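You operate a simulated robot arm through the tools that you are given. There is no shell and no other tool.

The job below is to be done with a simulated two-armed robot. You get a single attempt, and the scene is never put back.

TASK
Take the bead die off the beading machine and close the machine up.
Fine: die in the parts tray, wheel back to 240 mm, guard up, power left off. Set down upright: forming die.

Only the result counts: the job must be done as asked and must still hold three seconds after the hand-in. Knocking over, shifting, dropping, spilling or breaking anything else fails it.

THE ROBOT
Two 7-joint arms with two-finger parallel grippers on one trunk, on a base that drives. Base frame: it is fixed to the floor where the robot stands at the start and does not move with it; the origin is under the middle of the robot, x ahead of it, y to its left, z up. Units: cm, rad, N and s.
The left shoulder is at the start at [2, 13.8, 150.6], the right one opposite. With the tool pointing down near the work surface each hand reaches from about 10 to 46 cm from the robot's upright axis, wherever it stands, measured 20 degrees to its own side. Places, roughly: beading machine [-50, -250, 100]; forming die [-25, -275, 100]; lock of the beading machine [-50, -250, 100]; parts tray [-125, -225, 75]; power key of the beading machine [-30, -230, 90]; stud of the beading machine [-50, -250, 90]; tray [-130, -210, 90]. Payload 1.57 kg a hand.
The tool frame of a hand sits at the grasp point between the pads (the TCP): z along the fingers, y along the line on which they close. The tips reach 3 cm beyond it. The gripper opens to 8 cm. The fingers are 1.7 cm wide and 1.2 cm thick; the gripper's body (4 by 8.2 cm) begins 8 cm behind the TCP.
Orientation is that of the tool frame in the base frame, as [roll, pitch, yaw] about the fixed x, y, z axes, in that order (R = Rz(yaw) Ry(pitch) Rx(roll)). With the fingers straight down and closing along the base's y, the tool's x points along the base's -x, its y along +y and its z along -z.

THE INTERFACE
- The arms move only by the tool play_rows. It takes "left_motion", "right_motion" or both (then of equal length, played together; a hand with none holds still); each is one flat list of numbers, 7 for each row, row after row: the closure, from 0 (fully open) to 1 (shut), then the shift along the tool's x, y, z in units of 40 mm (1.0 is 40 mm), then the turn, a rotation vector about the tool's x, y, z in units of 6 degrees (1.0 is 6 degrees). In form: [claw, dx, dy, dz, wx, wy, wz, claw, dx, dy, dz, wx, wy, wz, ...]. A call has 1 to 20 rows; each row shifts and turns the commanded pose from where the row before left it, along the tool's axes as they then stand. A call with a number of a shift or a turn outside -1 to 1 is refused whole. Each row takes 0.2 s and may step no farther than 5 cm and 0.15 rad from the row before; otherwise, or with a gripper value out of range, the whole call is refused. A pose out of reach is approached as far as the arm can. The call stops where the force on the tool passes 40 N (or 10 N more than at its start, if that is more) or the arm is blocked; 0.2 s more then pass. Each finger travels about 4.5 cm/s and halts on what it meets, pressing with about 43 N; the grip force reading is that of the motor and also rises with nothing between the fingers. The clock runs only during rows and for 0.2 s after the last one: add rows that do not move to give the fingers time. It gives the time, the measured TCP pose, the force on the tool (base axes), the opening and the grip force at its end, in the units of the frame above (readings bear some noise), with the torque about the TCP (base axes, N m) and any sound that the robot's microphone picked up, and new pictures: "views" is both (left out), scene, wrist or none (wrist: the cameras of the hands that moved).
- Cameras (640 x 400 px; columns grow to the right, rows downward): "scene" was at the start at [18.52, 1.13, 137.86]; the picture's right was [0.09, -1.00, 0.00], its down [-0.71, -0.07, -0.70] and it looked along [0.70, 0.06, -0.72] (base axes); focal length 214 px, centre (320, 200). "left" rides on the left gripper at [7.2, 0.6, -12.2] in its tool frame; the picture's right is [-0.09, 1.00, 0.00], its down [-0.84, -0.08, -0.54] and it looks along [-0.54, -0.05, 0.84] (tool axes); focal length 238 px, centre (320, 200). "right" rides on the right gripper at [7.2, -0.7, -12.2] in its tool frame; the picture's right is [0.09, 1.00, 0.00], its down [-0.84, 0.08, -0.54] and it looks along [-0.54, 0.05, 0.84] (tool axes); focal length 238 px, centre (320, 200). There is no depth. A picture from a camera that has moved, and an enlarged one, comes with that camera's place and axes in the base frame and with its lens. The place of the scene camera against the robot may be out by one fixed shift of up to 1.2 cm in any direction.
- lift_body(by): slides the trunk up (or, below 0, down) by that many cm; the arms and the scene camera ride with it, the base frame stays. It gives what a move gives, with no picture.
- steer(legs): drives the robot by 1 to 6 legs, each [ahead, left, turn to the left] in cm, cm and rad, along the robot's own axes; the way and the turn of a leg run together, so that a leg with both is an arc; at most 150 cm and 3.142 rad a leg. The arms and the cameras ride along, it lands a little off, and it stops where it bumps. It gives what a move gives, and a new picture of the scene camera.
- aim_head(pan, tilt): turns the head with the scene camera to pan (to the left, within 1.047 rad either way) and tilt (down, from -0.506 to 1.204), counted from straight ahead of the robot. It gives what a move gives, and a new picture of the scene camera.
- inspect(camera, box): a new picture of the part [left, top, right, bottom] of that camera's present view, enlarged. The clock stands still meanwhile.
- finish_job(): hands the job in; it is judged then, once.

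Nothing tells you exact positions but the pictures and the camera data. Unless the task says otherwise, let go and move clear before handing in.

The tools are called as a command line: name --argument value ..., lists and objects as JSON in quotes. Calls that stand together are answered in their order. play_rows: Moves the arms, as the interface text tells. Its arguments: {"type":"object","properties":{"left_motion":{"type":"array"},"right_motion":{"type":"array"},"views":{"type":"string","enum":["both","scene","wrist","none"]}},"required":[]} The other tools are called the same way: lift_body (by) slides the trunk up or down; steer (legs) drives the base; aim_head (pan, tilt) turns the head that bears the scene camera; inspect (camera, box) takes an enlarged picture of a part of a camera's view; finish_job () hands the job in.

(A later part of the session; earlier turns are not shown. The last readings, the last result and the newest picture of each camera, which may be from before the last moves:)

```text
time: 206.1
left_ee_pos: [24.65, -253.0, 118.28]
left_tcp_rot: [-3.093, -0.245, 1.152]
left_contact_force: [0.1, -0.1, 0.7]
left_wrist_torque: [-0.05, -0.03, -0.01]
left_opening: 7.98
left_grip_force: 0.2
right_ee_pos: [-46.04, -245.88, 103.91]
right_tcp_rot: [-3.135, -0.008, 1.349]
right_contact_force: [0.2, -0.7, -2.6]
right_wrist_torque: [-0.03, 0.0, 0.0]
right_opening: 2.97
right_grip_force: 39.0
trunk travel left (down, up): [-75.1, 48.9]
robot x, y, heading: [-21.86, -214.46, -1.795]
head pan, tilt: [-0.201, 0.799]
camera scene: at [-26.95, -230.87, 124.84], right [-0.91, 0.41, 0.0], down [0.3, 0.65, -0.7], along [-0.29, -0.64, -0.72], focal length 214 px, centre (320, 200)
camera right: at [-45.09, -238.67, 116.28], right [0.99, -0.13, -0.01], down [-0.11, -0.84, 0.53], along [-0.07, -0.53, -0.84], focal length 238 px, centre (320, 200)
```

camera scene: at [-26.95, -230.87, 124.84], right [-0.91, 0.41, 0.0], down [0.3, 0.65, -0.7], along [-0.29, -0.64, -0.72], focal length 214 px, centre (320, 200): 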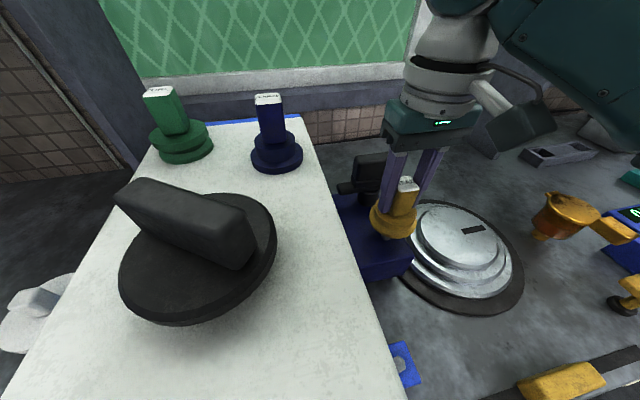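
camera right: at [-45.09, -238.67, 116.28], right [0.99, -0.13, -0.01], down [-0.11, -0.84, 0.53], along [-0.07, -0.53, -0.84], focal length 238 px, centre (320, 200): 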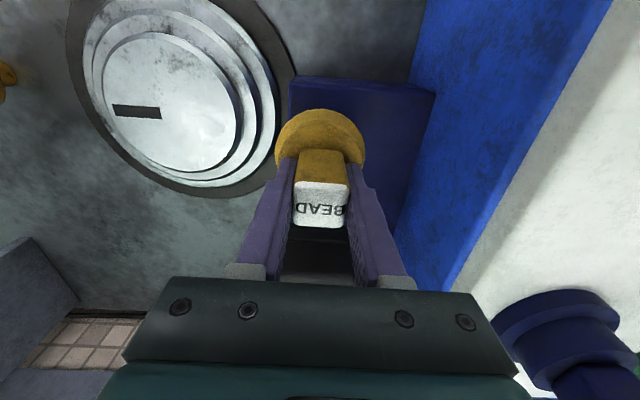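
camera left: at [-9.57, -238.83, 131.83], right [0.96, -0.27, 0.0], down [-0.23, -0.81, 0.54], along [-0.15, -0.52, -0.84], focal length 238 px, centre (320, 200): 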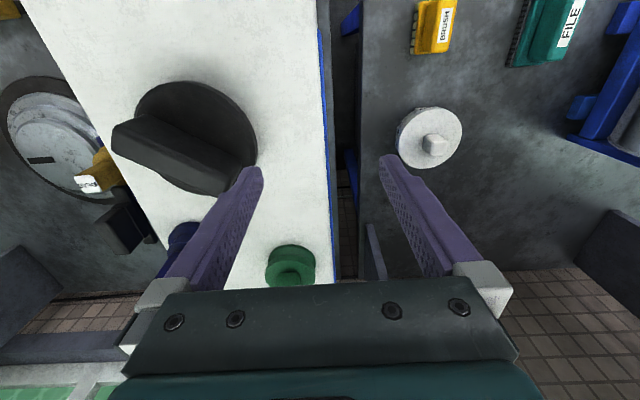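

The die is off the stud and held firmly. I raise the trunk 25 cm, back off and drive right along the bench to the yellow tray.

lift_body --by 25

steer --legs '[[-12, 0, 0], [0, -50, 0]]'

```text
time: 208.7
left_ee_pos: [24.75, -253.09, 143.34]
left_tcp_rot: [-3.094, -0.246, 1.153]
left_contact_force: [0.1, 0.0, 0.5]
left_wrist_torque: [-0.02, 0.0, -0.03]
left_opening: 8.0
left_grip_force: 0.1
right_ee_pos: [-46.07, -245.84, 128.94]
right_tcp_rot: [-3.136, -0.007, 1.348]
right_contact_force: [-0.5, 0.1, -2.9]
right_wrist_torque: [0.0, 0.04, 0.01]
right_opening: 2.99
right_grip_force: 39.7
trunk travel left (down, up): [-100.1, 23.9]
robot x, y, heading: [-21.77, -214.52, -1.796]
head pan, tilt: [-0.201, 0.799]
```

```text
time: 212.5
left_ee_pos: [-21.24, -230.49, 143.3]
left_tcp_rot: [-3.09, -0.247, 1.151]
left_contact_force: [-0.2, -0.3, 0.3]
left_wrist_torque: [-0.02, -0.05, 0.01]
left_opening: 7.99
left_grip_force: 0.1
right_ee_pos: [-92.1, -223.07, 128.98]
right_tcp_rot: [-3.134, -0.009, 1.347]
right_contact_force: [0.3, -0.1, -3.3]
right_wrist_torque: [-0.01, -0.01, 0.0]
right_opening: 2.98
right_grip_force: 38.8
trunk travel left (down, up): [-100.1, 23.9]
robot x, y, heading: [-67.58, -191.6, -1.795]
head pan, tilt: [-0.201, 0.799]
camera scene: at [-72.9, -208.12, 149.84], right [-0.91, 0.41, 0.0], down [0.3, 0.65, -0.7], along [-0.29, -0.63, -0.72], focal length 214 px, centre (320, 200)
```

scene: 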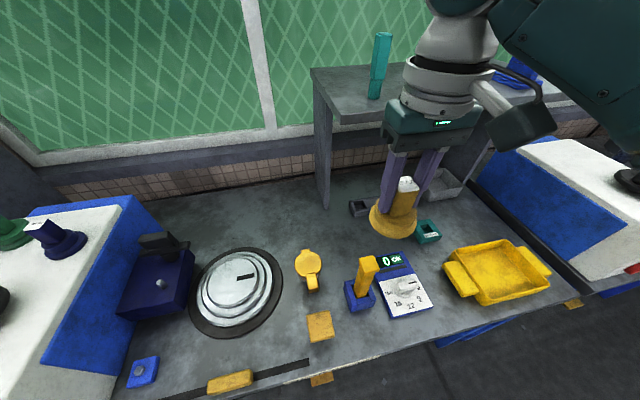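

The tray is at about (-134.5, -213), and the hand needs another 43.5 cm to the right at the same depth. The path is clear at this height.

steer --legs '[[0, -43.5, 0]]'

aim_head --pan -0.35 --tilt 0.9

inspect --camera "right" --box '[0, 0, 640, 400]'

```text
time: 215.1
left_ee_pos: [-63.4, -220.81, 143.3]
left_tcp_rot: [-3.093, -0.244, 1.148]
left_contact_force: [0.1, 0.4, -0.8]
left_wrist_torque: [-0.06, 0.01, -0.01]
left_opening: 7.98
left_grip_force: 0.0
right_ee_pos: [-134.3, -213.32, 129.03]
right_tcp_rot: [-3.134, -0.008, 1.346]
right_contact_force: [0.1, 1.3, -3.5]
right_wrist_torque: [0.01, 0.0, -0.02]
right_opening: 3.0
right_grip_force: 38.9
trunk travel left (down, up): [-100.1, 23.9]
robot x, y, heading: [-109.91, -181.86, -1.796]
head pan, tilt: [-0.201, 0.799]
camera scene: at [-115.1, -198.46, 149.84], right [-0.91, 0.41, 0.0], down [0.3, 0.65, -0.7], along [-0.29, -0.63, -0.72], focal length 214 px, centre (320, 200)
```

scene: 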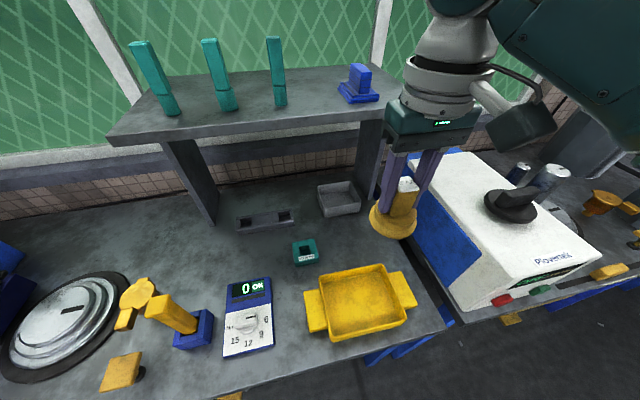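

```text
time: 215.8
left_ee_pos: [-63.52, -220.77, 143.14]
left_tcp_rot: [-3.093, -0.245, 1.151]
left_contact_force: [0.1, -0.7, 0.0]
left_wrist_torque: [-0.05, 0.01, 0.0]
left_opening: 8.0
left_grip_force: 0.0
right_ee_pos: [-134.43, -213.32, 128.86]
right_tcp_rot: [-3.135, -0.008, 1.347]
right_contact_force: [-0.3, -0.2, -2.9]
right_wrist_torque: [-0.01, -0.02, 0.01]
right_opening: 2.94
right_grip_force: 39.1
trunk travel left (down, up): [-100.1, 23.9]
robot x, y, heading: [-110.07, -181.47, -1.795]
head pan, tilt: [-0.351, 0.901]
camera scene: at [-115.88, -197.45, 149.06], right [-0.84, 0.54, 0.0], down [0.43, 0.66, -0.62], along [-0.34, -0.52, -0.78], focal length 214 px, centre (320, 200)
```

scene: 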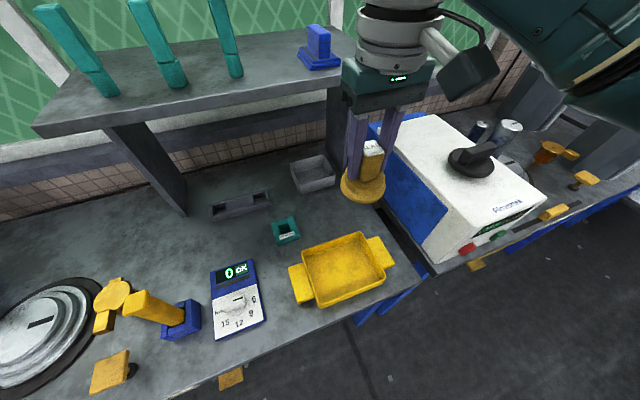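

```text
1.00 times, centred on (320, 200) of right (not enlarged: the box is as wide or as high as the picture)
camera zoom: at [-133.26, -206.21, 141.25], right [0.99, -0.13, -0.01], down [-0.11, -0.84, 0.53], along [-0.08, -0.53, -0.85], focal length 238 px, centre (320, 200)
```

zoom: 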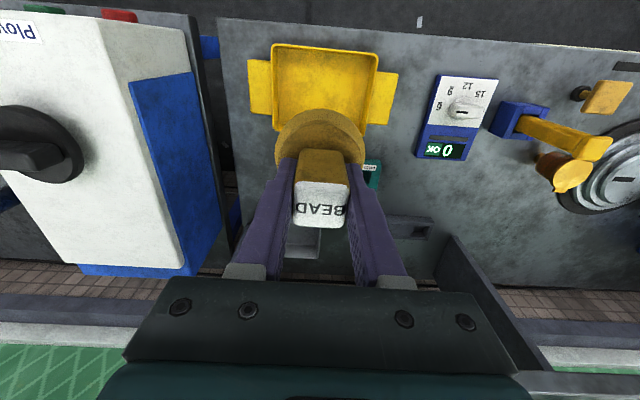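

The die hangs right over the tray's middle. Before lowering, I check where my right elbow is relative to the neighbouring machine.

aim_head --pan -1.0 --tilt 0.8

```text
time: 216.8
left_ee_pos: [-63.55, -220.71, 143.34]
left_tcp_rot: [-3.093, -0.244, 1.15]
left_contact_force: [0.1, 0.0, 1.4]
left_wrist_torque: [0.02, 0.01, 0.01]
left_opening: 8.01
left_grip_force: 0.0
right_ee_pos: [-134.18, -213.39, 129.06]
right_tcp_rot: [-3.135, -0.009, 1.346]
right_contact_force: [0.2, -0.7, -1.6]
right_wrist_torque: [-0.02, 0.0, 0.0]
right_opening: 2.97
right_grip_force: 39.1
trunk travel left (down, up): [-100.1, 23.9]
robot x, y, heading: [-110.16, -181.28, -1.796]
head pan, tilt: [-1.0, 0.799]
camera scene: at [-119.36, -193.85, 149.84], right [-0.34, 0.94, 0.0], down [0.67, 0.24, -0.7], along [-0.66, -0.24, -0.72], focal length 214 px, centre (320, 200)
```

scene: 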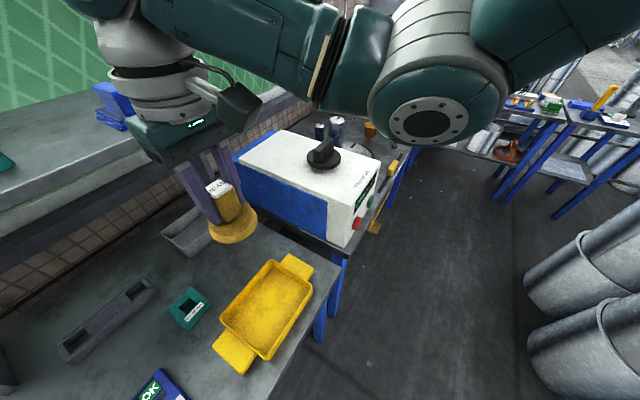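

The elbow is well clear of the next machine. I lower the trunk 28 cm to bring the die close above the tray.

aim_head --pan -0.35 --tilt 0.9

lift_body --by -28

play_rows --right_motion '[1, 0, 0, 0, 0, 0, 0]' --views "both"

```text
time: 217.9
left_ee_pos: [-63.56, -220.8, 143.34]
left_tcp_rot: [-3.093, -0.247, 1.151]
left_contact_force: [0.4, -0.2, 0.8]
left_wrist_torque: [0.01, 0.02, 0.01]
left_opening: 7.97
left_grip_force: 0.0
right_ee_pos: [-134.29, -213.35, 129.01]
right_tcp_rot: [-3.137, -0.009, 1.347]
right_contact_force: [0.6, 0.1, -1.8]
right_wrist_torque: [0.01, 0.05, 0.0]
right_opening: 2.96
right_grip_force: 39.1
trunk travel left (down, up): [-100.1, 23.9]
robot x, y, heading: [-109.9, -181.76, -1.794]
head pan, tilt: [-0.351, 0.901]
camera scene: at [-115.89, -197.44, 149.05], right [-0.84, 0.55, 0.0], down [0.43, 0.66, -0.62], along [-0.34, -0.52, -0.78], focal length 214 px, centre (320, 200)
```

scene: 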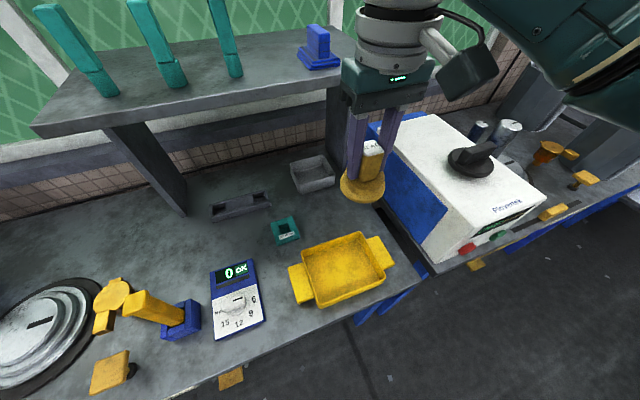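

```text
time: 220.7
left_ee_pos: [-63.44, -220.8, 115.29]
left_tcp_rot: [-3.094, -0.244, 1.15]
left_contact_force: [-0.1, -0.2, 0.1]
left_wrist_torque: [0.0, -0.01, -0.02]
left_opening: 8.02
left_grip_force: 0.1
right_ee_pos: [-134.23, -213.27, 100.97]
right_tcp_rot: [-3.135, -0.009, 1.348]
right_contact_force: [0.4, 0.0, -2.7]
right_wrist_torque: [0.0, 0.0, -0.03]
right_opening: 3.0
right_grip_force: 39.0
trunk travel left (down, up): [-72.1, 51.9]
robot x, y, heading: [-109.9, -181.52, -1.794]
head pan, tilt: [-0.351, 0.901]
```

```text
time: 221.1
left_ee_pos: [-63.42, -220.81, 115.28]
left_tcp_rot: [-3.091, -0.247, 1.149]
left_contact_force: [-0.2, 0.7, -0.1]
left_wrist_torque: [-0.01, -0.01, 0.0]
left_opening: 7.98
left_grip_force: 0.1
right_ee_pos: [-134.31, -213.32, 101.02]
right_tcp_rot: [-3.135, -0.008, 1.346]
right_contact_force: [0.1, -0.2, -2.8]
right_wrist_torque: [-0.01, -0.02, 0.02]
right_opening: 2.97
right_grip_force: 39.5
trunk travel left (down, up): [-72.1, 51.9]
robot x, y, heading: [-110.12, -181.4, -1.796]
head pan, tilt: [-0.351, 0.901]
camera scene: at [-115.88, -197.44, 121.06], right [-0.84, 0.54, 0.0], down [0.43, 0.66, -0.62], along [-0.34, -0.52, -0.78], focal length 214 px, centre (320, 200)
camera right: at [-133.25, -206.21, 113.25], right [0.99, -0.13, -0.01], down [-0.11, -0.84, 0.53], along [-0.08, -0.53, -0.85], focal length 238 px, centre (320, 200)
```

scene: 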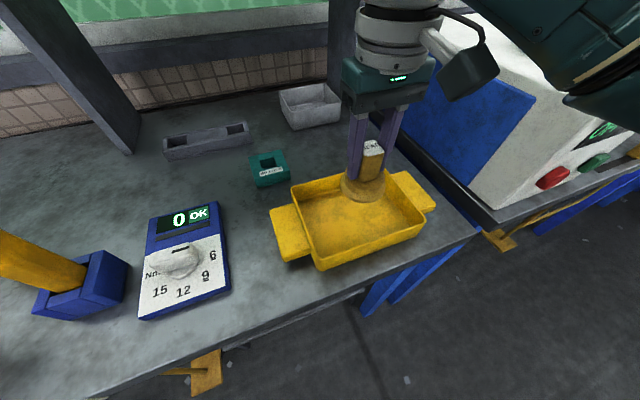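
right: 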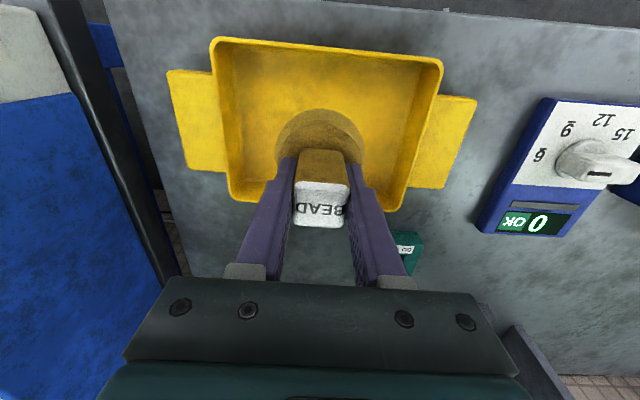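

The tray's middle is right below the die. I lower the trunk another 5 cm, then step down slowly with the arm, watching the force.

lift_body --by -5

play_rows --right_motion '[1, 0, 0, 0.15, 0, 0, 0, 1, 0, 0, 0.15, 0, 0, 0, 1, 0, 0, 0.15, 0, 0, 0, 1, 0, 0, 0.15, 0, 0, 0]' --views "both"

```text
time: 222.0
left_ee_pos: [-63.52, -220.87, 110.49]
left_tcp_rot: [-3.093, -0.243, 1.151]
left_contact_force: [0.1, 0.2, 0.0]
left_wrist_torque: [0.02, 0.01, -0.01]
left_opening: 7.99
left_grip_force: 0.1
right_ee_pos: [-134.32, -213.23, 96.06]
right_tcp_rot: [-3.135, -0.008, 1.347]
right_contact_force: [-0.9, 0.0, -3.5]
right_wrist_torque: [-0.01, -0.01, 0.02]
right_opening: 2.97
right_grip_force: 39.3
trunk travel left (down, up): [-67.1, 56.9]
robot x, y, heading: [-110.09, -181.96, -1.795]
head pan, tilt: [-0.351, 0.901]
```

```text
time: 223.0
left_ee_pos: [-63.49, -220.94, 110.32]
left_tcp_rot: [-3.092, -0.246, 1.15]
left_contact_force: [0.0, -0.3, 1.0]
left_wrist_torque: [0.01, 0.02, 0.03]
left_opening: 8.03
left_grip_force: 0.1
right_ee_pos: [-134.29, -213.37, 93.72]
right_tcp_rot: [-3.135, -0.009, 1.348]
right_contact_force: [0.8, 0.2, -2.3]
right_wrist_torque: [0.0, -0.06, -0.01]
right_opening: 2.97
right_grip_force: 39.5
trunk travel left (down, up): [-67.1, 56.9]
robot x, y, heading: [-110.28, -181.54, -1.795]
head pan, tilt: [-0.351, 0.901]
camera scene: at [-115.88, -197.44, 116.05], right [-0.84, 0.54, 0.0], down [0.43, 0.66, -0.62], along [-0.34, -0.52, -0.78], focal length 214 px, centre (320, 200)
camera right: at [-133.22, -206.19, 105.89], right [0.99, -0.13, -0.01], down [-0.11, -0.84, 0.53], along [-0.08, -0.53, -0.85], focal length 238 px, centre (320, 200)
```

scene: 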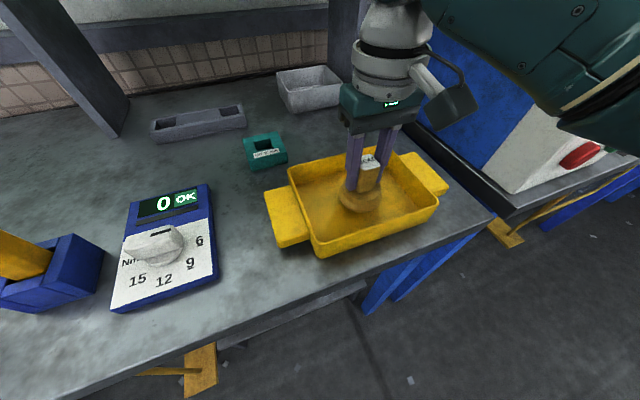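
right: 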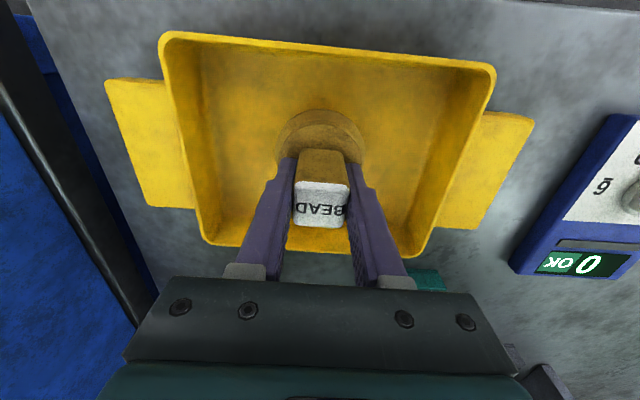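

It's inside the rim now, no contact yet. I keep lowering in small steps.

play_rows --right_motion '[1, 0, 0, 0.1, 0, 0, 0, 1, 0, 0, 0.1, 0, 0, 0, 1, 0, 0, 0.08, 0, 0, 0]' --views "none"

```text
time: 223.8
left_ee_pos: [-63.44, -220.83, 110.35]
left_tcp_rot: [-3.092, -0.246, 1.152]
left_contact_force: [-0.7, -0.2, 1.0]
left_wrist_torque: [0.0, 0.0, -0.05]
left_opening: 8.02
left_grip_force: 0.1
right_ee_pos: [-134.26, -213.42, 92.38]
right_tcp_rot: [-3.134, -0.008, 1.347]
right_contact_force: [-0.9, 1.1, -3.4]
right_wrist_torque: [0.0, -0.01, -0.01]
right_opening: 2.96
right_grip_force: 39.2
trunk travel left (down, up): [-67.1, 56.9]
robot x, y, heading: [-110.02, -181.53, -1.802]
head pan, tilt: [-0.351, 0.901]
```

play_rows --right_motion '[1, 0, 0, 0.07, 0, 0, 0, 1, 0, 0, 0.07, 0, 0, 0]' --views "both"

```text
time: 224.4
left_ee_pos: [-63.41, -220.9, 110.39]
left_tcp_rot: [-3.093, -0.246, 1.148]
left_contact_force: [-0.4, 0.6, 0.2]
left_wrist_torque: [0.0, 0.01, 0.01]
left_opening: 7.98
left_grip_force: 0.0
right_ee_pos: [-134.28, -213.21, 91.77]
right_tcp_rot: [-3.134, -0.009, 1.347]
right_contact_force: [0.3, -0.2, -3.1]
right_wrist_torque: [-0.01, -0.01, 0.01]
right_opening: 2.98
right_grip_force: 39.5
trunk travel left (down, up): [-67.1, 56.9]
robot x, y, heading: [-110.59, -181.98, -1.795]
head pan, tilt: [-0.351, 0.901]
camera scene: at [-115.88, -197.44, 116.05], right [-0.84, 0.54, 0.0], down [0.43, 0.66, -0.62], along [-0.34, -0.52, -0.78], focal length 214 px, centre (320, 200)
camera right: at [-133.24, -206.16, 104.11], right [0.99, -0.13, -0.01], down [-0.11, -0.84, 0.53], along [-0.08, -0.53, -0.85], focal length 238 px, centre (320, 200)
```

scene: 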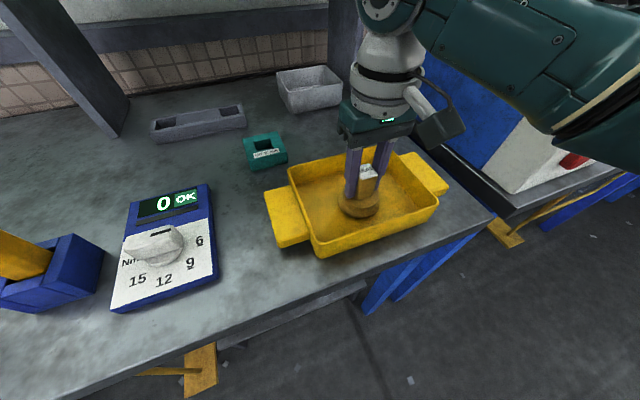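
right: 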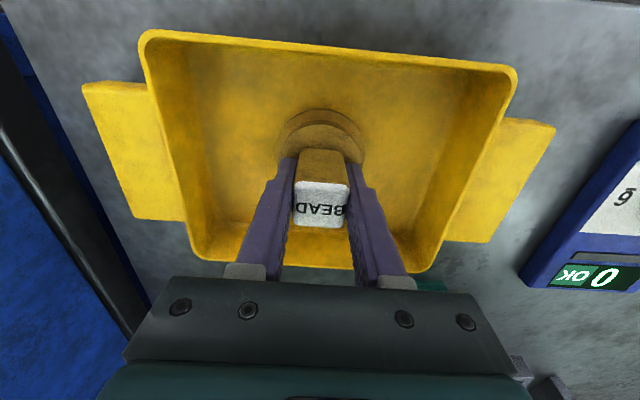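

Still free. I go on in small steps until the floor of the tray takes the weight.

play_rows --right_motion '[1, 0, 0, 0.06, 0, 0, 0, 1, 0, 0, 0.06, 0, 0, 0, 1, 0, 0, 0.06, 0, 0, 0]' --views "none"

```text
time: 225.4
left_ee_pos: [-63.53, -220.8, 110.28]
left_tcp_rot: [-3.09, -0.244, 1.15]
left_contact_force: [-0.3, 1.0, 0.2]
left_wrist_torque: [0.02, 0.02, 0.01]
left_opening: 8.03
left_grip_force: 0.0
right_ee_pos: [-134.35, -213.54, 91.5]
right_tcp_rot: [-3.137, 0.002, 1.347]
right_contact_force: [-1.6, 3.4, 16.2]
right_wrist_torque: [0.11, -0.43, 0.04]
right_opening: 2.98
right_grip_force: 39.9
trunk travel left (down, up): [-67.1, 56.9]
robot x, y, heading: [-110.01, -181.78, -1.797]
head pan, tilt: [-0.351, 0.901]
stopped in row 3 (right hand): the force on the tool passed its limit at 41 N (the readings are from after the stop); the commanded pose is now the measured one
```

It has touched down (z = 91.5). I relieve the press a little and open the fingers gently.

play_rows --right_motion '[1, 0, 0, -0.015, 0, 0, 0, 1, 0, 0, 0, 0, 0, 0]' --views "none"

play_rows --right_motion '[0.6, 0, 0, 0, 0, 0, 0, 0.3, 0, 0, 0, 0, 0, 0, 0, 0, 0, 0, 0, 0, 0, 0, 0, 0, 0, 0, 0, 0, 0, 0, 0, 0, 0, 0, 0, 0, 0, 0, 0, 0, 0, 0]' --views "both"

```text
time: 226.0
left_ee_pos: [-63.59, -220.96, 110.38]
left_tcp_rot: [-3.091, -0.244, 1.15]
left_contact_force: [0.5, -0.3, 0.2]
left_wrist_torque: [-0.02, 0.0, 0.01]
left_opening: 7.97
left_grip_force: 0.1
right_ee_pos: [-134.25, -213.56, 91.51]
right_tcp_rot: [-3.138, -0.001, 1.348]
right_contact_force: [-2.6, 0.6, 12.4]
right_wrist_torque: [-0.19, -0.24, -0.02]
right_opening: 2.97
right_grip_force: 40.0
trunk travel left (down, up): [-67.1, 56.9]
robot x, y, heading: [-110.18, -181.94, -1.796]
head pan, tilt: [-0.351, 0.901]
```

```text
time: 227.4
left_ee_pos: [-63.59, -220.92, 110.23]
left_tcp_rot: [-3.093, -0.244, 1.15]
left_contact_force: [0.5, -0.5, 0.2]
left_wrist_torque: [0.0, -0.03, -0.01]
left_opening: 8.01
left_grip_force: 0.1
right_ee_pos: [-134.32, -213.51, 91.52]
right_tcp_rot: [-3.139, 0.0, 1.349]
right_contact_force: [-4.8, 1.7, 12.5]
right_wrist_torque: [-0.12, -0.42, 0.02]
right_opening: 7.57
right_grip_force: 0.1
trunk travel left (down, up): [-67.1, 56.9]
robot x, y, heading: [-110.33, -181.84, -1.797]
head pan, tilt: [-0.351, 0.901]
camera scene: at [-115.99, -197.5, 116.08], right [-0.84, 0.54, 0.0], down [0.43, 0.66, -0.62], along [-0.34, -0.52, -0.78], focal length 214 px, centre (320, 200)
camera right: at [-133.27, -206.34, 103.71], right [0.99, -0.13, 0.0], down [-0.11, -0.83, 0.54], along [-0.07, -0.54, -0.84], focal length 238 px, centre (320, 200)
```

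scene: 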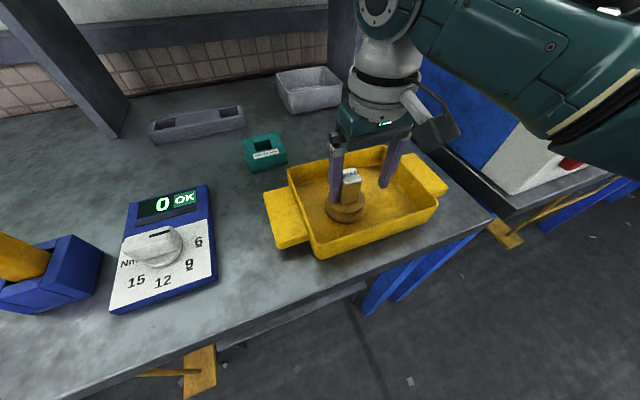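
right: 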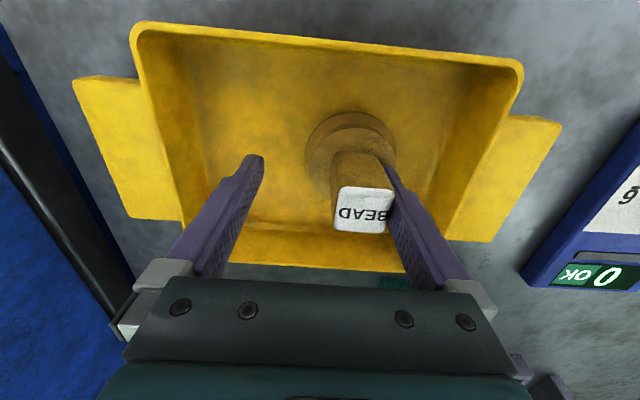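

The die stands in the tray but slid a little with the left finger, whose tip still presses on its flange. I rise a little, straight up, and check.

play_rows --right_motion '[0, 0, 0, -0.05, 0, 0, 0, 0, 0, 0, -0.05, 0, 0, 0, 0, 0, 0, 0, 0, 0, 0]' --views "both"

```text
time: 228.2
left_ee_pos: [-63.42, -220.8, 110.32]
left_tcp_rot: [-3.094, -0.245, 1.149]
left_contact_force: [-0.2, 0.6, -0.3]
left_wrist_torque: [-0.01, -0.02, 0.01]
left_opening: 8.03
left_grip_force: 0.0
right_ee_pos: [-134.12, -213.53, 91.8]
right_tcp_rot: [-3.139, -0.003, 1.349]
right_contact_force: [1.4, 0.6, 0.3]
right_wrist_torque: [-0.01, -0.04, 0.02]
right_opening: 8.01
right_grip_force: 0.1
trunk travel left (down, up): [-67.1, 56.9]
robot x, y, heading: [-110.21, -181.73, -1.795]
head pan, tilt: [-0.351, 0.901]
camera scene: at [-115.88, -197.45, 116.05], right [-0.84, 0.54, 0.0], down [0.43, 0.66, -0.62], along [-0.34, -0.52, -0.78], focal length 214 px, centre (320, 200)
camera right: at [-133.16, -206.29, 104.01], right [0.99, -0.13, 0.0], down [-0.11, -0.84, 0.54], along [-0.07, -0.53, -0.84], focal length 238 px, centre (320, 200)
```

scene: 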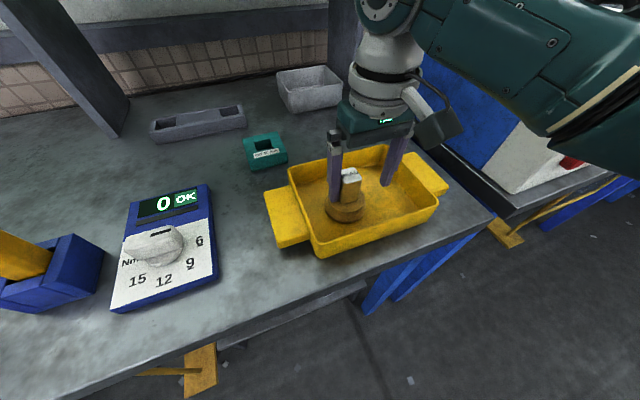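
right: 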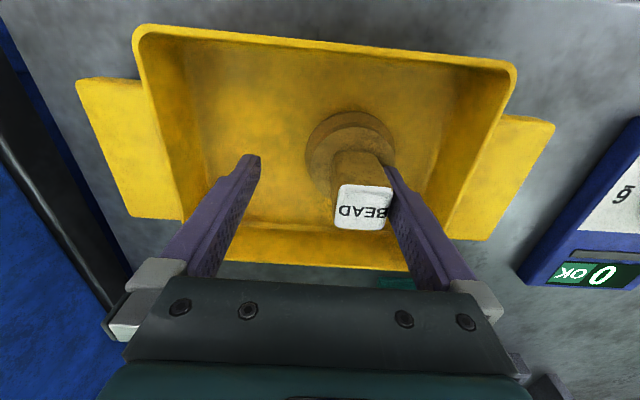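

Force gone and the die stands upright. I shift the hand slightly so the finger is clear, then rise straight up with the trunk.

play_rows --right_motion '[0, 0, 0.15, 0, 0, 0, 0, 0, 0, 0.15, 0, 0, 0, 0, 0, 0, 0, 0, 0, 0, 0]' --views "none"

lift_body --by 22

play_rows --right_motion '[0, 0, 0, 0, 0, 0, 0]' --views "both"

```text
time: 229.0
left_ee_pos: [-63.5, -220.79, 110.18]
left_tcp_rot: [-3.094, -0.247, 1.151]
left_contact_force: [-0.1, -1.2, 0.5]
left_wrist_torque: [0.01, 0.01, 0.02]
left_opening: 7.99
left_grip_force: 0.0
right_ee_pos: [-132.96, -213.81, 91.75]
right_tcp_rot: [-3.138, -0.001, 1.345]
right_contact_force: [0.4, 0.0, -0.4]
right_wrist_torque: [0.01, 0.03, 0.0]
right_opening: 7.99
right_grip_force: 0.0
trunk travel left (down, up): [-67.1, 56.9]
robot x, y, heading: [-109.99, -181.64, -1.797]
head pan, tilt: [-0.351, 0.901]
```

```text
time: 231.3
left_ee_pos: [-63.5, -220.82, 132.34]
left_tcp_rot: [-3.093, -0.246, 1.15]
left_contact_force: [-0.9, -1.1, 0.9]
left_wrist_torque: [-0.02, 0.0, -0.03]
left_opening: 7.99
left_grip_force: 0.0
right_ee_pos: [-132.99, -213.78, 113.78]
right_tcp_rot: [-3.138, -0.001, 1.347]
right_contact_force: [0.5, -0.3, 0.0]
right_wrist_torque: [-0.04, -0.02, -0.04]
right_opening: 7.99
right_grip_force: 0.1
trunk travel left (down, up): [-89.1, 34.9]
robot x, y, heading: [-109.96, -182.15, -1.797]
head pan, tilt: [-0.351, 0.901]
```

```text
time: 231.7
left_ee_pos: [-63.55, -220.93, 132.23]
left_tcp_rot: [-3.092, -0.246, 1.15]
left_contact_force: [0.4, 0.7, -0.4]
left_wrist_torque: [-0.03, -0.02, -0.03]
left_opening: 8.0
left_grip_force: 0.0
right_ee_pos: [-132.95, -213.8, 113.9]
right_tcp_rot: [-3.138, -0.001, 1.346]
right_contact_force: [0.7, 0.0, 0.3]
right_wrist_torque: [0.03, 0.01, 0.02]
right_opening: 8.02
right_grip_force: 0.1
trunk travel left (down, up): [-89.1, 34.9]
robot x, y, heading: [-110.03, -181.68, -1.793]
head pan, tilt: [-0.351, 0.901]
camera scene: at [-115.89, -197.45, 138.06], right [-0.84, 0.54, 0.0], down [0.43, 0.66, -0.62], along [-0.34, -0.52, -0.78], focal length 214 px, centre (320, 200)
camera right: at [-131.95, -206.52, 126.04], right [0.99, -0.13, 0.0], down [-0.11, -0.83, 0.54], along [-0.07, -0.54, -0.84], focal length 238 px, centre (320, 200)
```

scene: 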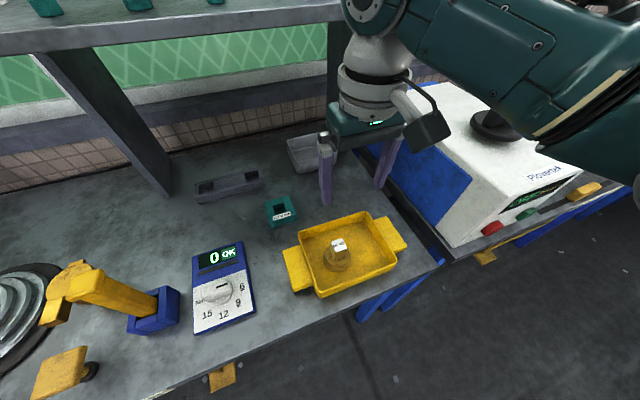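
right: 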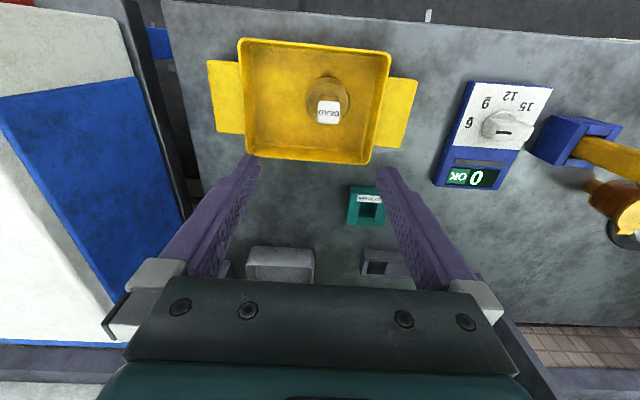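

The BEAD die stands upright in the yellow parts tray. Next the guard: I raise a bit, drive back left and stop with the right hand over the guard's yellow handle.

inspect --camera "scene" --box '[270, 200, 430, 310]'

lift_body --by 8

steer --legs '[[-7, 0, 0], [0, 79, 0]]'

aim_head --pan -0.35 --tilt 0.9

inspect --camera "right" --box '[0, 0, 640, 400]'

```text
3.64 times, centred on (350, 255) of scene
camera zoom: at [-115.89, -197.45, 138.06], right [-0.84, 0.54, 0.0], down [0.43, 0.66, -0.62], along [-0.34, -0.52, -0.78], focal length 780 px, centre (211, 0)
```

zoom: 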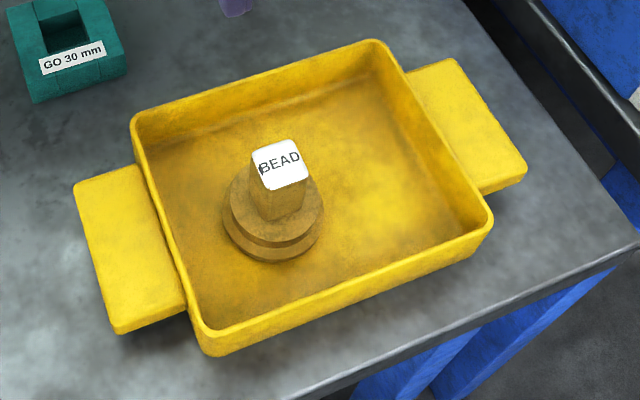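

```text
time: 232.9
left_ee_pos: [-63.48, -220.91, 140.36]
left_tcp_rot: [-3.094, -0.247, 1.151]
left_contact_force: [0.7, 0.2, -0.3]
left_wrist_torque: [-0.02, 0.01, 0.01]
left_opening: 8.0
left_grip_force: 0.0
right_ee_pos: [-133.0, -213.7, 121.78]
right_tcp_rot: [-3.138, -0.001, 1.348]
right_contact_force: [0.1, -0.2, 0.2]
right_wrist_torque: [-0.01, -0.02, 0.02]
right_opening: 7.99
right_grip_force: 0.1
trunk travel left (down, up): [-97.1, 26.9]
robot x, y, heading: [-109.93, -181.91, -1.794]
head pan, tilt: [-0.351, 0.901]
```

```text
time: 237.7
left_ee_pos: [14.3, -230.82, 140.29]
left_tcp_rot: [-3.093, -0.246, 1.158]
left_contact_force: [1.2, -0.5, -0.8]
left_wrist_torque: [-0.01, -0.03, 0.0]
left_opening: 8.0
left_grip_force: 0.1
right_ee_pos: [-55.26, -224.4, 121.83]
right_tcp_rot: [-3.139, -0.002, 1.356]
right_contact_force: [-0.4, -0.1, -0.4]
right_wrist_torque: [0.0, 0.01, -0.01]
right_opening: 7.98
right_grip_force: 0.2
trunk travel left (down, up): [-97.1, 26.9]
robot x, y, heading: [-32.25, -192.15, -1.789]
head pan, tilt: [-0.351, 0.901]
camera scene: at [-38.23, -207.89, 146.06], right [-0.84, 0.54, 0.0], down [0.42, 0.66, -0.62], along [-0.33, -0.52, -0.78], focal length 214 px, centre (320, 200)
```

scene: 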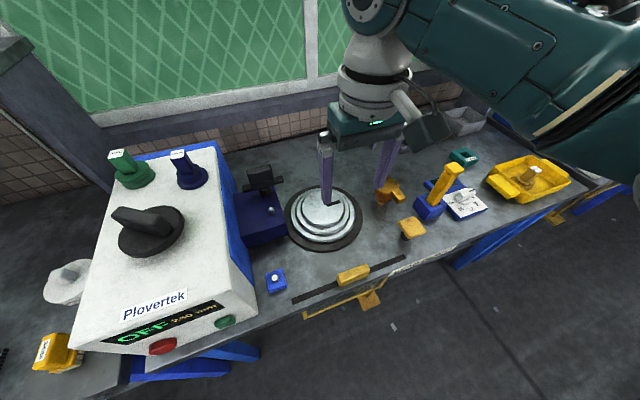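

```text
time: 238.3
left_ee_pos: [14.42, -230.84, 140.3]
left_tcp_rot: [-3.093, -0.246, 1.158]
left_contact_force: [0.0, -0.3, 0.1]
left_wrist_torque: [-0.03, -0.02, -0.05]
left_opening: 8.01
left_grip_force: 0.1
right_ee_pos: [-55.17, -224.31, 121.86]
right_tcp_rot: [-3.138, -0.002, 1.355]
right_contact_force: [1.1, 0.1, -0.3]
right_wrist_torque: [-0.01, 0.01, 0.01]
right_opening: 7.97
right_grip_force: 0.1
trunk travel left (down, up): [-97.1, 26.9]
robot x, y, heading: [-32.22, -192.29, -1.788]
head pan, tilt: [-0.351, 0.901]
camera scene: at [-38.23, -207.89, 146.06], right [-0.84, 0.54, 0.0], down [0.42, 0.66, -0.62], along [-0.33, -0.52, -0.78], focal length 214 px, centre (320, 200)
```

scene: 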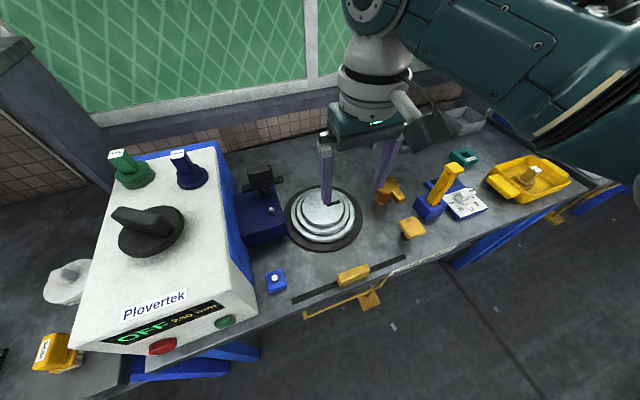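

```text
1.00 times, centred on (320, 200) of right (not enlarged: the box is as wide or as high as the picture)
camera zoom: at [-54.23, -217.07, 134.04], right [0.99, -0.12, 0.0], down [-0.1, -0.84, 0.54], along [-0.07, -0.54, -0.84], focal length 238 px, centre (320, 200)
```

zoom: 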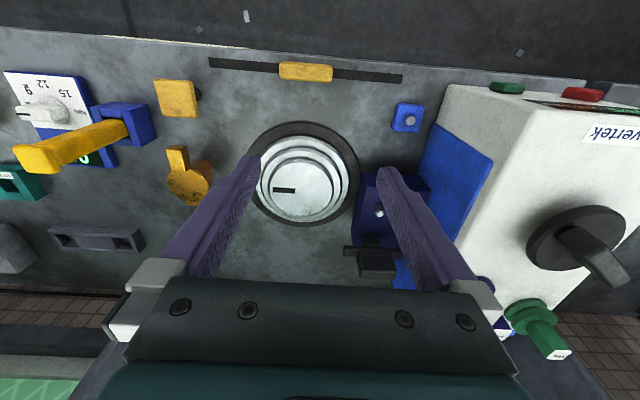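

The die stands well in the tray. The guard handle is at about (-56.9, -220.2, 87), roughly 10 cm long and 3-4 cm across. I zoom in on it.

inspect --camera "scene" --box '[280, 240, 420, 330]'

inspect --camera "right" --box '[200, 40, 410, 130]'

```text
4.44 times, centred on (350, 285) of scene
camera zoom: at [-38.23, -207.89, 146.06], right [-0.84, 0.54, 0.0], down [0.42, 0.66, -0.62], along [-0.33, -0.52, -0.78], focal length 953 px, centre (187, -178)
```

zoom: 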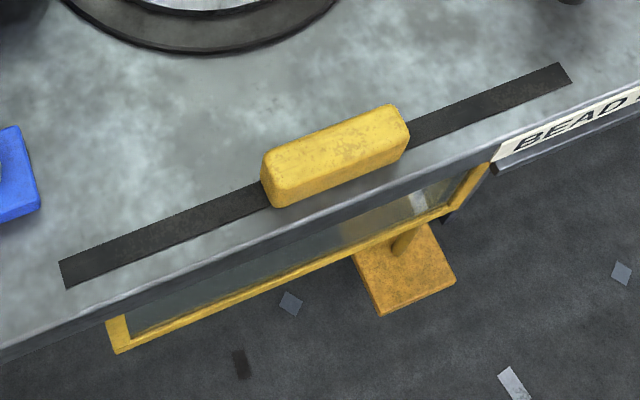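

```text
3.05 times, centred on (305, 85) of right
camera zoom: at [-54.23, -217.07, 134.04], right [0.99, -0.12, 0.0], down [-0.1, -0.84, 0.54], along [-0.07, -0.54, -0.84], focal length 726 px, centre (366, 550)
```

zoom: 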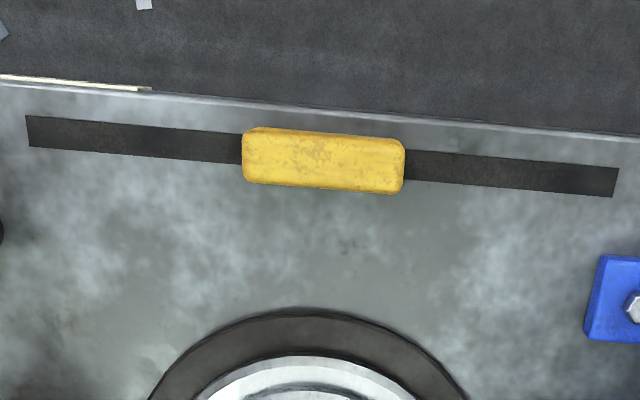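

The handle is a block about 10 × 3 cm on top of the sliding panel. I turn the right hand a quarter so the fingers close across it, move over it, and lower the trunk.

play_rows --right_motion '[0, 0, 0, 0, 0, 0, -1, 0, 0, 0, 0, 0, 0, -1, 0, 0, 0, 0, 0, 0, -1, 0, 0, 0, 0, 0, 0, -1, 0, 0, 0, 0, 0, 0, -1, 0, 0, 0, 0, 0, 0, -1, 0, 0, 0, 0, 0, 0, -1, 0, 0, 0, 0, 0, 0, -1, 0, 0, 0, 0, 0, 0, -1, 0, 0, 0, 0, 0, 0, -1, 0, 0, 0, 0, 0, 0, -1, 0, 0, 0, 0, 0, 0, -1, 0, 0, 0, 0, 0, 0, -1, 0, 0, 0, 0, 0, 0, -1, 0, 0, 0, 0, 0, 0, -0.9]' --views "none"

lift_body --by -18

play_rows --right_motion '[0, 0.22, 0.6, 0, 0, 0, 0, 0, 0.22, 0.5, 0, 0, 0, 0, 0, 0, 0, 0, 0, 0, 0]' --views "both"

```text
time: 241.5
left_ee_pos: [14.29, -230.89, 140.28]
left_tcp_rot: [-3.091, -0.246, 1.157]
left_contact_force: [0.0, 0.9, 0.2]
left_wrist_torque: [0.05, 0.02, 0.04]
left_opening: 7.99
left_grip_force: 0.1
right_ee_pos: [-55.31, -224.29, 121.82]
right_tcp_rot: [3.14, -0.004, 2.918]
right_contact_force: [1.0, 0.9, -0.4]
right_wrist_torque: [-0.01, -0.01, 0.01]
right_opening: 7.98
right_grip_force: 0.1
trunk travel left (down, up): [-97.1, 26.9]
robot x, y, heading: [-32.68, -192.21, -1.79]
head pan, tilt: [-0.351, 0.901]
```

```text
time: 243.5
left_ee_pos: [14.35, -230.79, 122.31]
left_tcp_rot: [-3.093, -0.245, 1.156]
left_contact_force: [-0.3, 0.0, -0.1]
left_wrist_torque: [0.01, -0.02, -0.02]
left_opening: 8.0
left_grip_force: 0.1
right_ee_pos: [-55.23, -224.19, 103.82]
right_tcp_rot: [3.14, -0.003, 2.914]
right_contact_force: [0.5, -0.1, 0.2]
right_wrist_torque: [0.02, -0.02, -0.01]
right_opening: 7.98
right_grip_force: 0.0
trunk travel left (down, up): [-79.1, 44.9]
robot x, y, heading: [-32.17, -192.25, -1.787]
head pan, tilt: [-0.351, 0.901]
```

```text
time: 244.3
left_ee_pos: [14.4, -230.87, 122.41]
left_tcp_rot: [-3.093, -0.246, 1.157]
left_contact_force: [-0.6, -0.1, 0.5]
left_wrist_torque: [0.02, -0.03, 0.02]
left_opening: 7.97
left_grip_force: 0.0
right_ee_pos: [-55.94, -219.71, 103.75]
right_tcp_rot: [3.138, -0.003, 2.914]
right_contact_force: [-0.2, 0.5, 0.5]
right_wrist_torque: [-0.01, 0.02, 0.0]
right_opening: 8.01
right_grip_force: 0.1
trunk travel left (down, up): [-79.1, 44.9]
robot x, y, heading: [-32.44, -192.12, -1.792]
head pan, tilt: [-0.351, 0.901]
camera scene: at [-38.23, -207.89, 128.06], right [-0.84, 0.54, 0.0], down [0.42, 0.66, -0.62], along [-0.33, -0.52, -0.78], focal length 214 px, centre (320, 200)
camera right: at [-62.98, -218.53, 115.95], right [0.13, 0.99, 0.0], down [0.83, -0.11, 0.54], along [0.53, -0.07, -0.84], focal length 238 px, centre (320, 200)
```

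scene: 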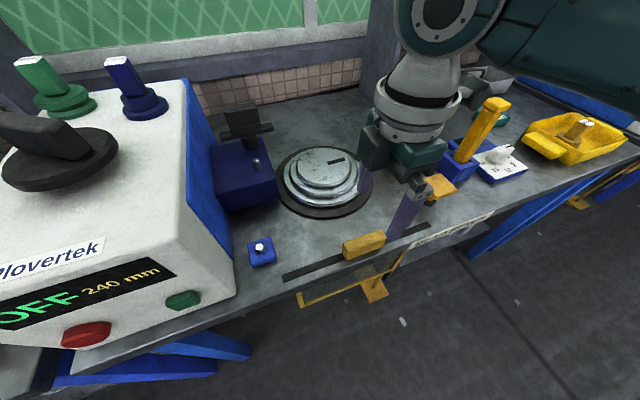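
right: 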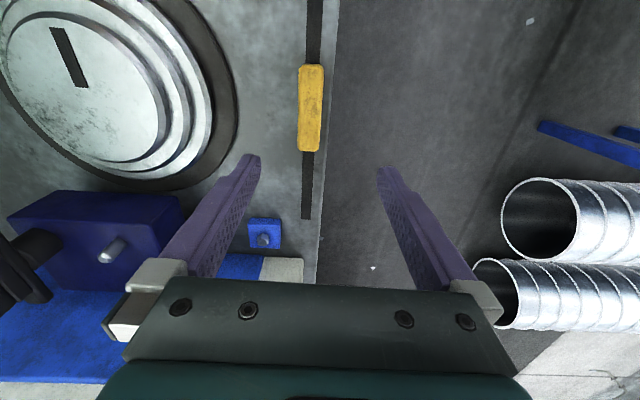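

The display shows OFF, 240 mm. I centre the hand on the handle (1.3 cm right, 0.9 cm ahead) and lower the trunk 10 cm.

play_rows --right_motion '[0, 0.33, -0.23, 0, 0, 0, 0, 0, 0, 0, 0, 0, 0, 0]' --views "none"

lift_body --by -10

play_rows --right_motion '[0, 0, 0, 0.3, 0, 0, 0, 0, 0, 0, 0, 0, 0, 0]' --views "both"

```text
time: 244.9
left_ee_pos: [14.41, -230.82, 122.2]
left_tcp_rot: [-3.092, -0.246, 1.158]
left_contact_force: [0.5, -0.5, 0.2]
left_wrist_torque: [-0.03, -0.01, -0.02]
left_opening: 8.0
left_grip_force: 0.0
right_ee_pos: [-57.42, -220.03, 103.63]
right_tcp_rot: [3.14, -0.003, 2.915]
right_contact_force: [0.0, 0.0, 1.3]
right_wrist_torque: [0.02, -0.09, -0.03]
right_opening: 7.99
right_grip_force: 0.1
trunk travel left (down, up): [-79.1, 44.9]
robot x, y, heading: [-32.46, -192.42, -1.794]
head pan, tilt: [-0.351, 0.901]
```

```text
time: 246.2
left_ee_pos: [14.39, -230.78, 112.36]
left_tcp_rot: [-3.091, -0.246, 1.158]
left_contact_force: [-0.2, 0.7, 2.0]
left_wrist_torque: [-0.01, -0.01, 0.0]
left_opening: 7.99
left_grip_force: 0.1
right_ee_pos: [-57.47, -220.05, 93.77]
right_tcp_rot: [3.14, -0.004, 2.917]
right_contact_force: [0.3, 0.0, 0.5]
right_wrist_torque: [-0.01, 0.04, 0.01]
right_opening: 8.04
right_grip_force: 0.0
trunk travel left (down, up): [-69.1, 54.9]
robot x, y, heading: [-32.65, -192.51, -1.786]
head pan, tilt: [-0.351, 0.901]
```

```text
time: 246.8
left_ee_pos: [14.37, -230.79, 112.32]
left_tcp_rot: [-3.093, -0.248, 1.159]
left_contact_force: [0.1, 0.4, -0.3]
left_wrist_torque: [-0.02, 0.01, 0.04]
left_opening: 8.01
left_grip_force: 0.0
right_ee_pos: [-57.34, -219.96, 92.42]
right_tcp_rot: [3.14, -0.004, 2.915]
right_contact_force: [-0.7, -1.0, 0.7]
right_wrist_torque: [0.01, 0.01, 0.02]
right_opening: 8.02
right_grip_force: 0.0
trunk travel left (down, up): [-69.1, 54.9]
robot x, y, heading: [-32.58, -192.03, -1.789]
head pan, tilt: [-0.351, 0.901]
camera scene: at [-38.23, -207.89, 118.06], right [-0.84, 0.54, 0.0], down [0.42, 0.66, -0.62], along [-0.33, -0.52, -0.78], focal length 214 px, centre (320, 200)
camera right: at [-64.46, -218.97, 104.75], right [0.13, 0.99, 0.0], down [0.83, -0.11, 0.54], along [0.53, -0.07, -0.84], focal length 238 px, centre (320, 200)
```

scene: 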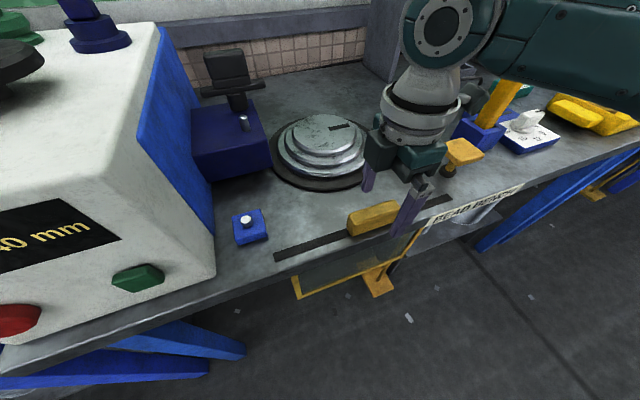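
right: 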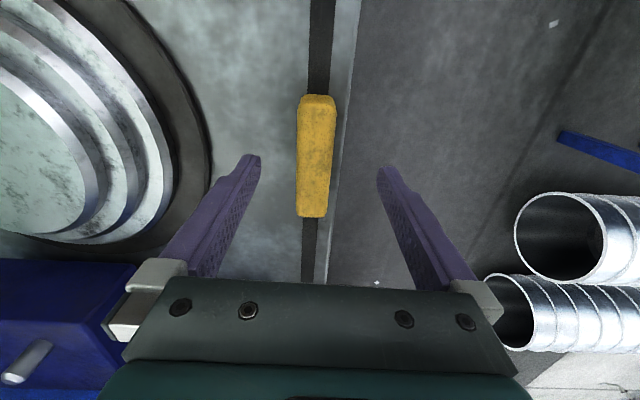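

The handle is centred between the fingers. I lower 3.2 cm more, carefully.

play_rows --right_motion '[0, 0.05, -0.06, 0.2, 0, 0, 0, 0, 0, 0, 0.2, 0, 0, 0, 0, 0, 0, 0.2, 0, 0, 0, 0, 0, 0, 0.2, 0, 0, 0, 0, 0, 0, 0, 0, 0, 0]' --views "both"

```text
time: 248.0
left_ee_pos: [14.45, -230.76, 112.27]
left_tcp_rot: [-3.092, -0.247, 1.156]
left_contact_force: [-0.5, -0.3, -0.5]
left_wrist_torque: [-0.02, -0.01, -0.04]
left_opening: 7.99
left_grip_force: 0.1
right_ee_pos: [-57.76, -220.24, 89.41]
right_tcp_rot: [3.14, -0.002, 2.917]
right_contact_force: [-0.5, 0.8, 0.4]
right_wrist_torque: [-0.01, -0.03, -0.04]
right_opening: 7.99
right_grip_force: 0.0
trunk travel left (down, up): [-69.1, 54.9]
robot x, y, heading: [-32.55, -192.16, -1.789]
head pan, tilt: [-0.351, 0.901]
camera scene: at [-38.23, -207.89, 118.06], right [-0.84, 0.54, 0.0], down [0.42, 0.66, -0.62], along [-0.33, -0.52, -0.78], focal length 214 px, centre (320, 200)
camera right: at [-64.78, -219.18, 101.63], right [0.13, 0.99, 0.0], down [0.83, -0.11, 0.54], along [0.53, -0.07, -0.84], focal length 238 px, centre (320, 200)
```

scene: 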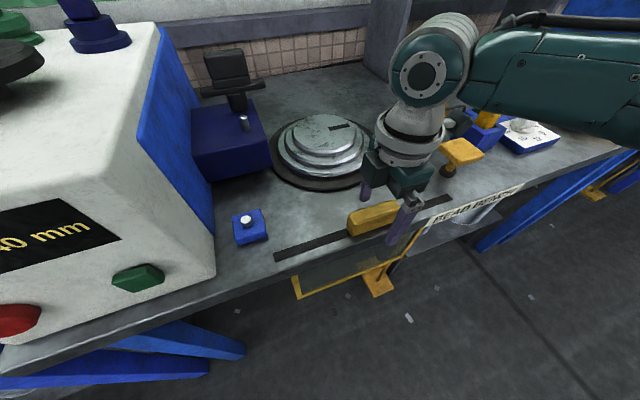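
right: 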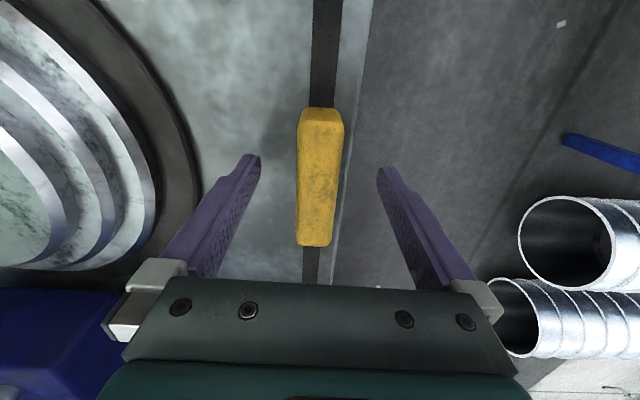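

A last 0.9 cm down, then I close on the handle.

play_rows --right_motion '[0, 0, 0, 0.12, 0, 0, 0, 0, 0, 0, 0.1, 0, 0, 0, 1, 0, 0, 0, 0, 0, 0, 1, 0, 0, 0, 0, 0, 0, 1, 0, 0, 0, 0, 0, 0, 1, 0, 0, 0, 0, 0, 0, 1, 0, 0, 0, 0, 0, 0]' --views "both"

```text
time: 249.6
left_ee_pos: [14.29, -230.96, 112.42]
left_tcp_rot: [-3.094, -0.245, 1.158]
left_contact_force: [0.1, 0.6, 0.3]
left_wrist_torque: [0.0, -0.02, -0.01]
left_opening: 7.99
left_grip_force: 0.1
right_ee_pos: [-57.68, -220.34, 88.62]
right_tcp_rot: [-3.139, -0.005, 2.916]
right_contact_force: [-1.6, -5.0, 0.5]
right_wrist_torque: [-0.12, 0.05, 0.29]
right_opening: 2.63
right_grip_force: 30.4
trunk travel left (down, up): [-69.1, 54.9]
robot x, y, heading: [-32.21, -192.57, -1.79]
head pan, tilt: [-0.351, 0.901]
camera scene: at [-38.25, -207.98, 118.08], right [-0.84, 0.54, 0.0], down [0.42, 0.66, -0.62], along [-0.33, -0.52, -0.78], focal length 214 px, centre (320, 200)
camera right: at [-64.85, -219.29, 100.85], right [0.13, 0.99, 0.0], down [0.83, -0.11, 0.54], along [0.53, -0.07, -0.84], focal length 238 px, centre (320, 200)
```

scene: 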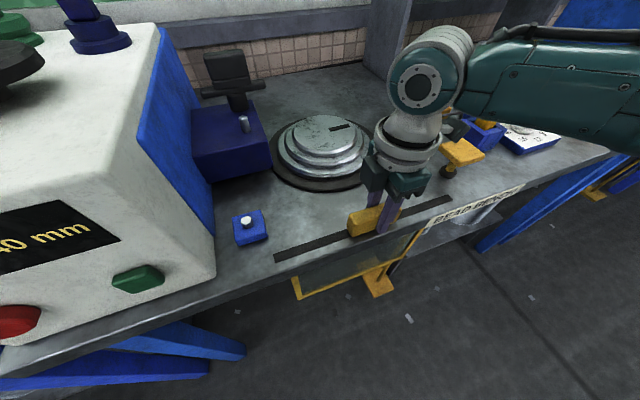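
right: 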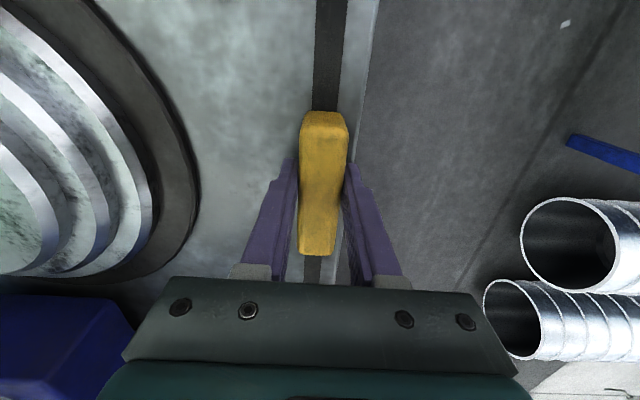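

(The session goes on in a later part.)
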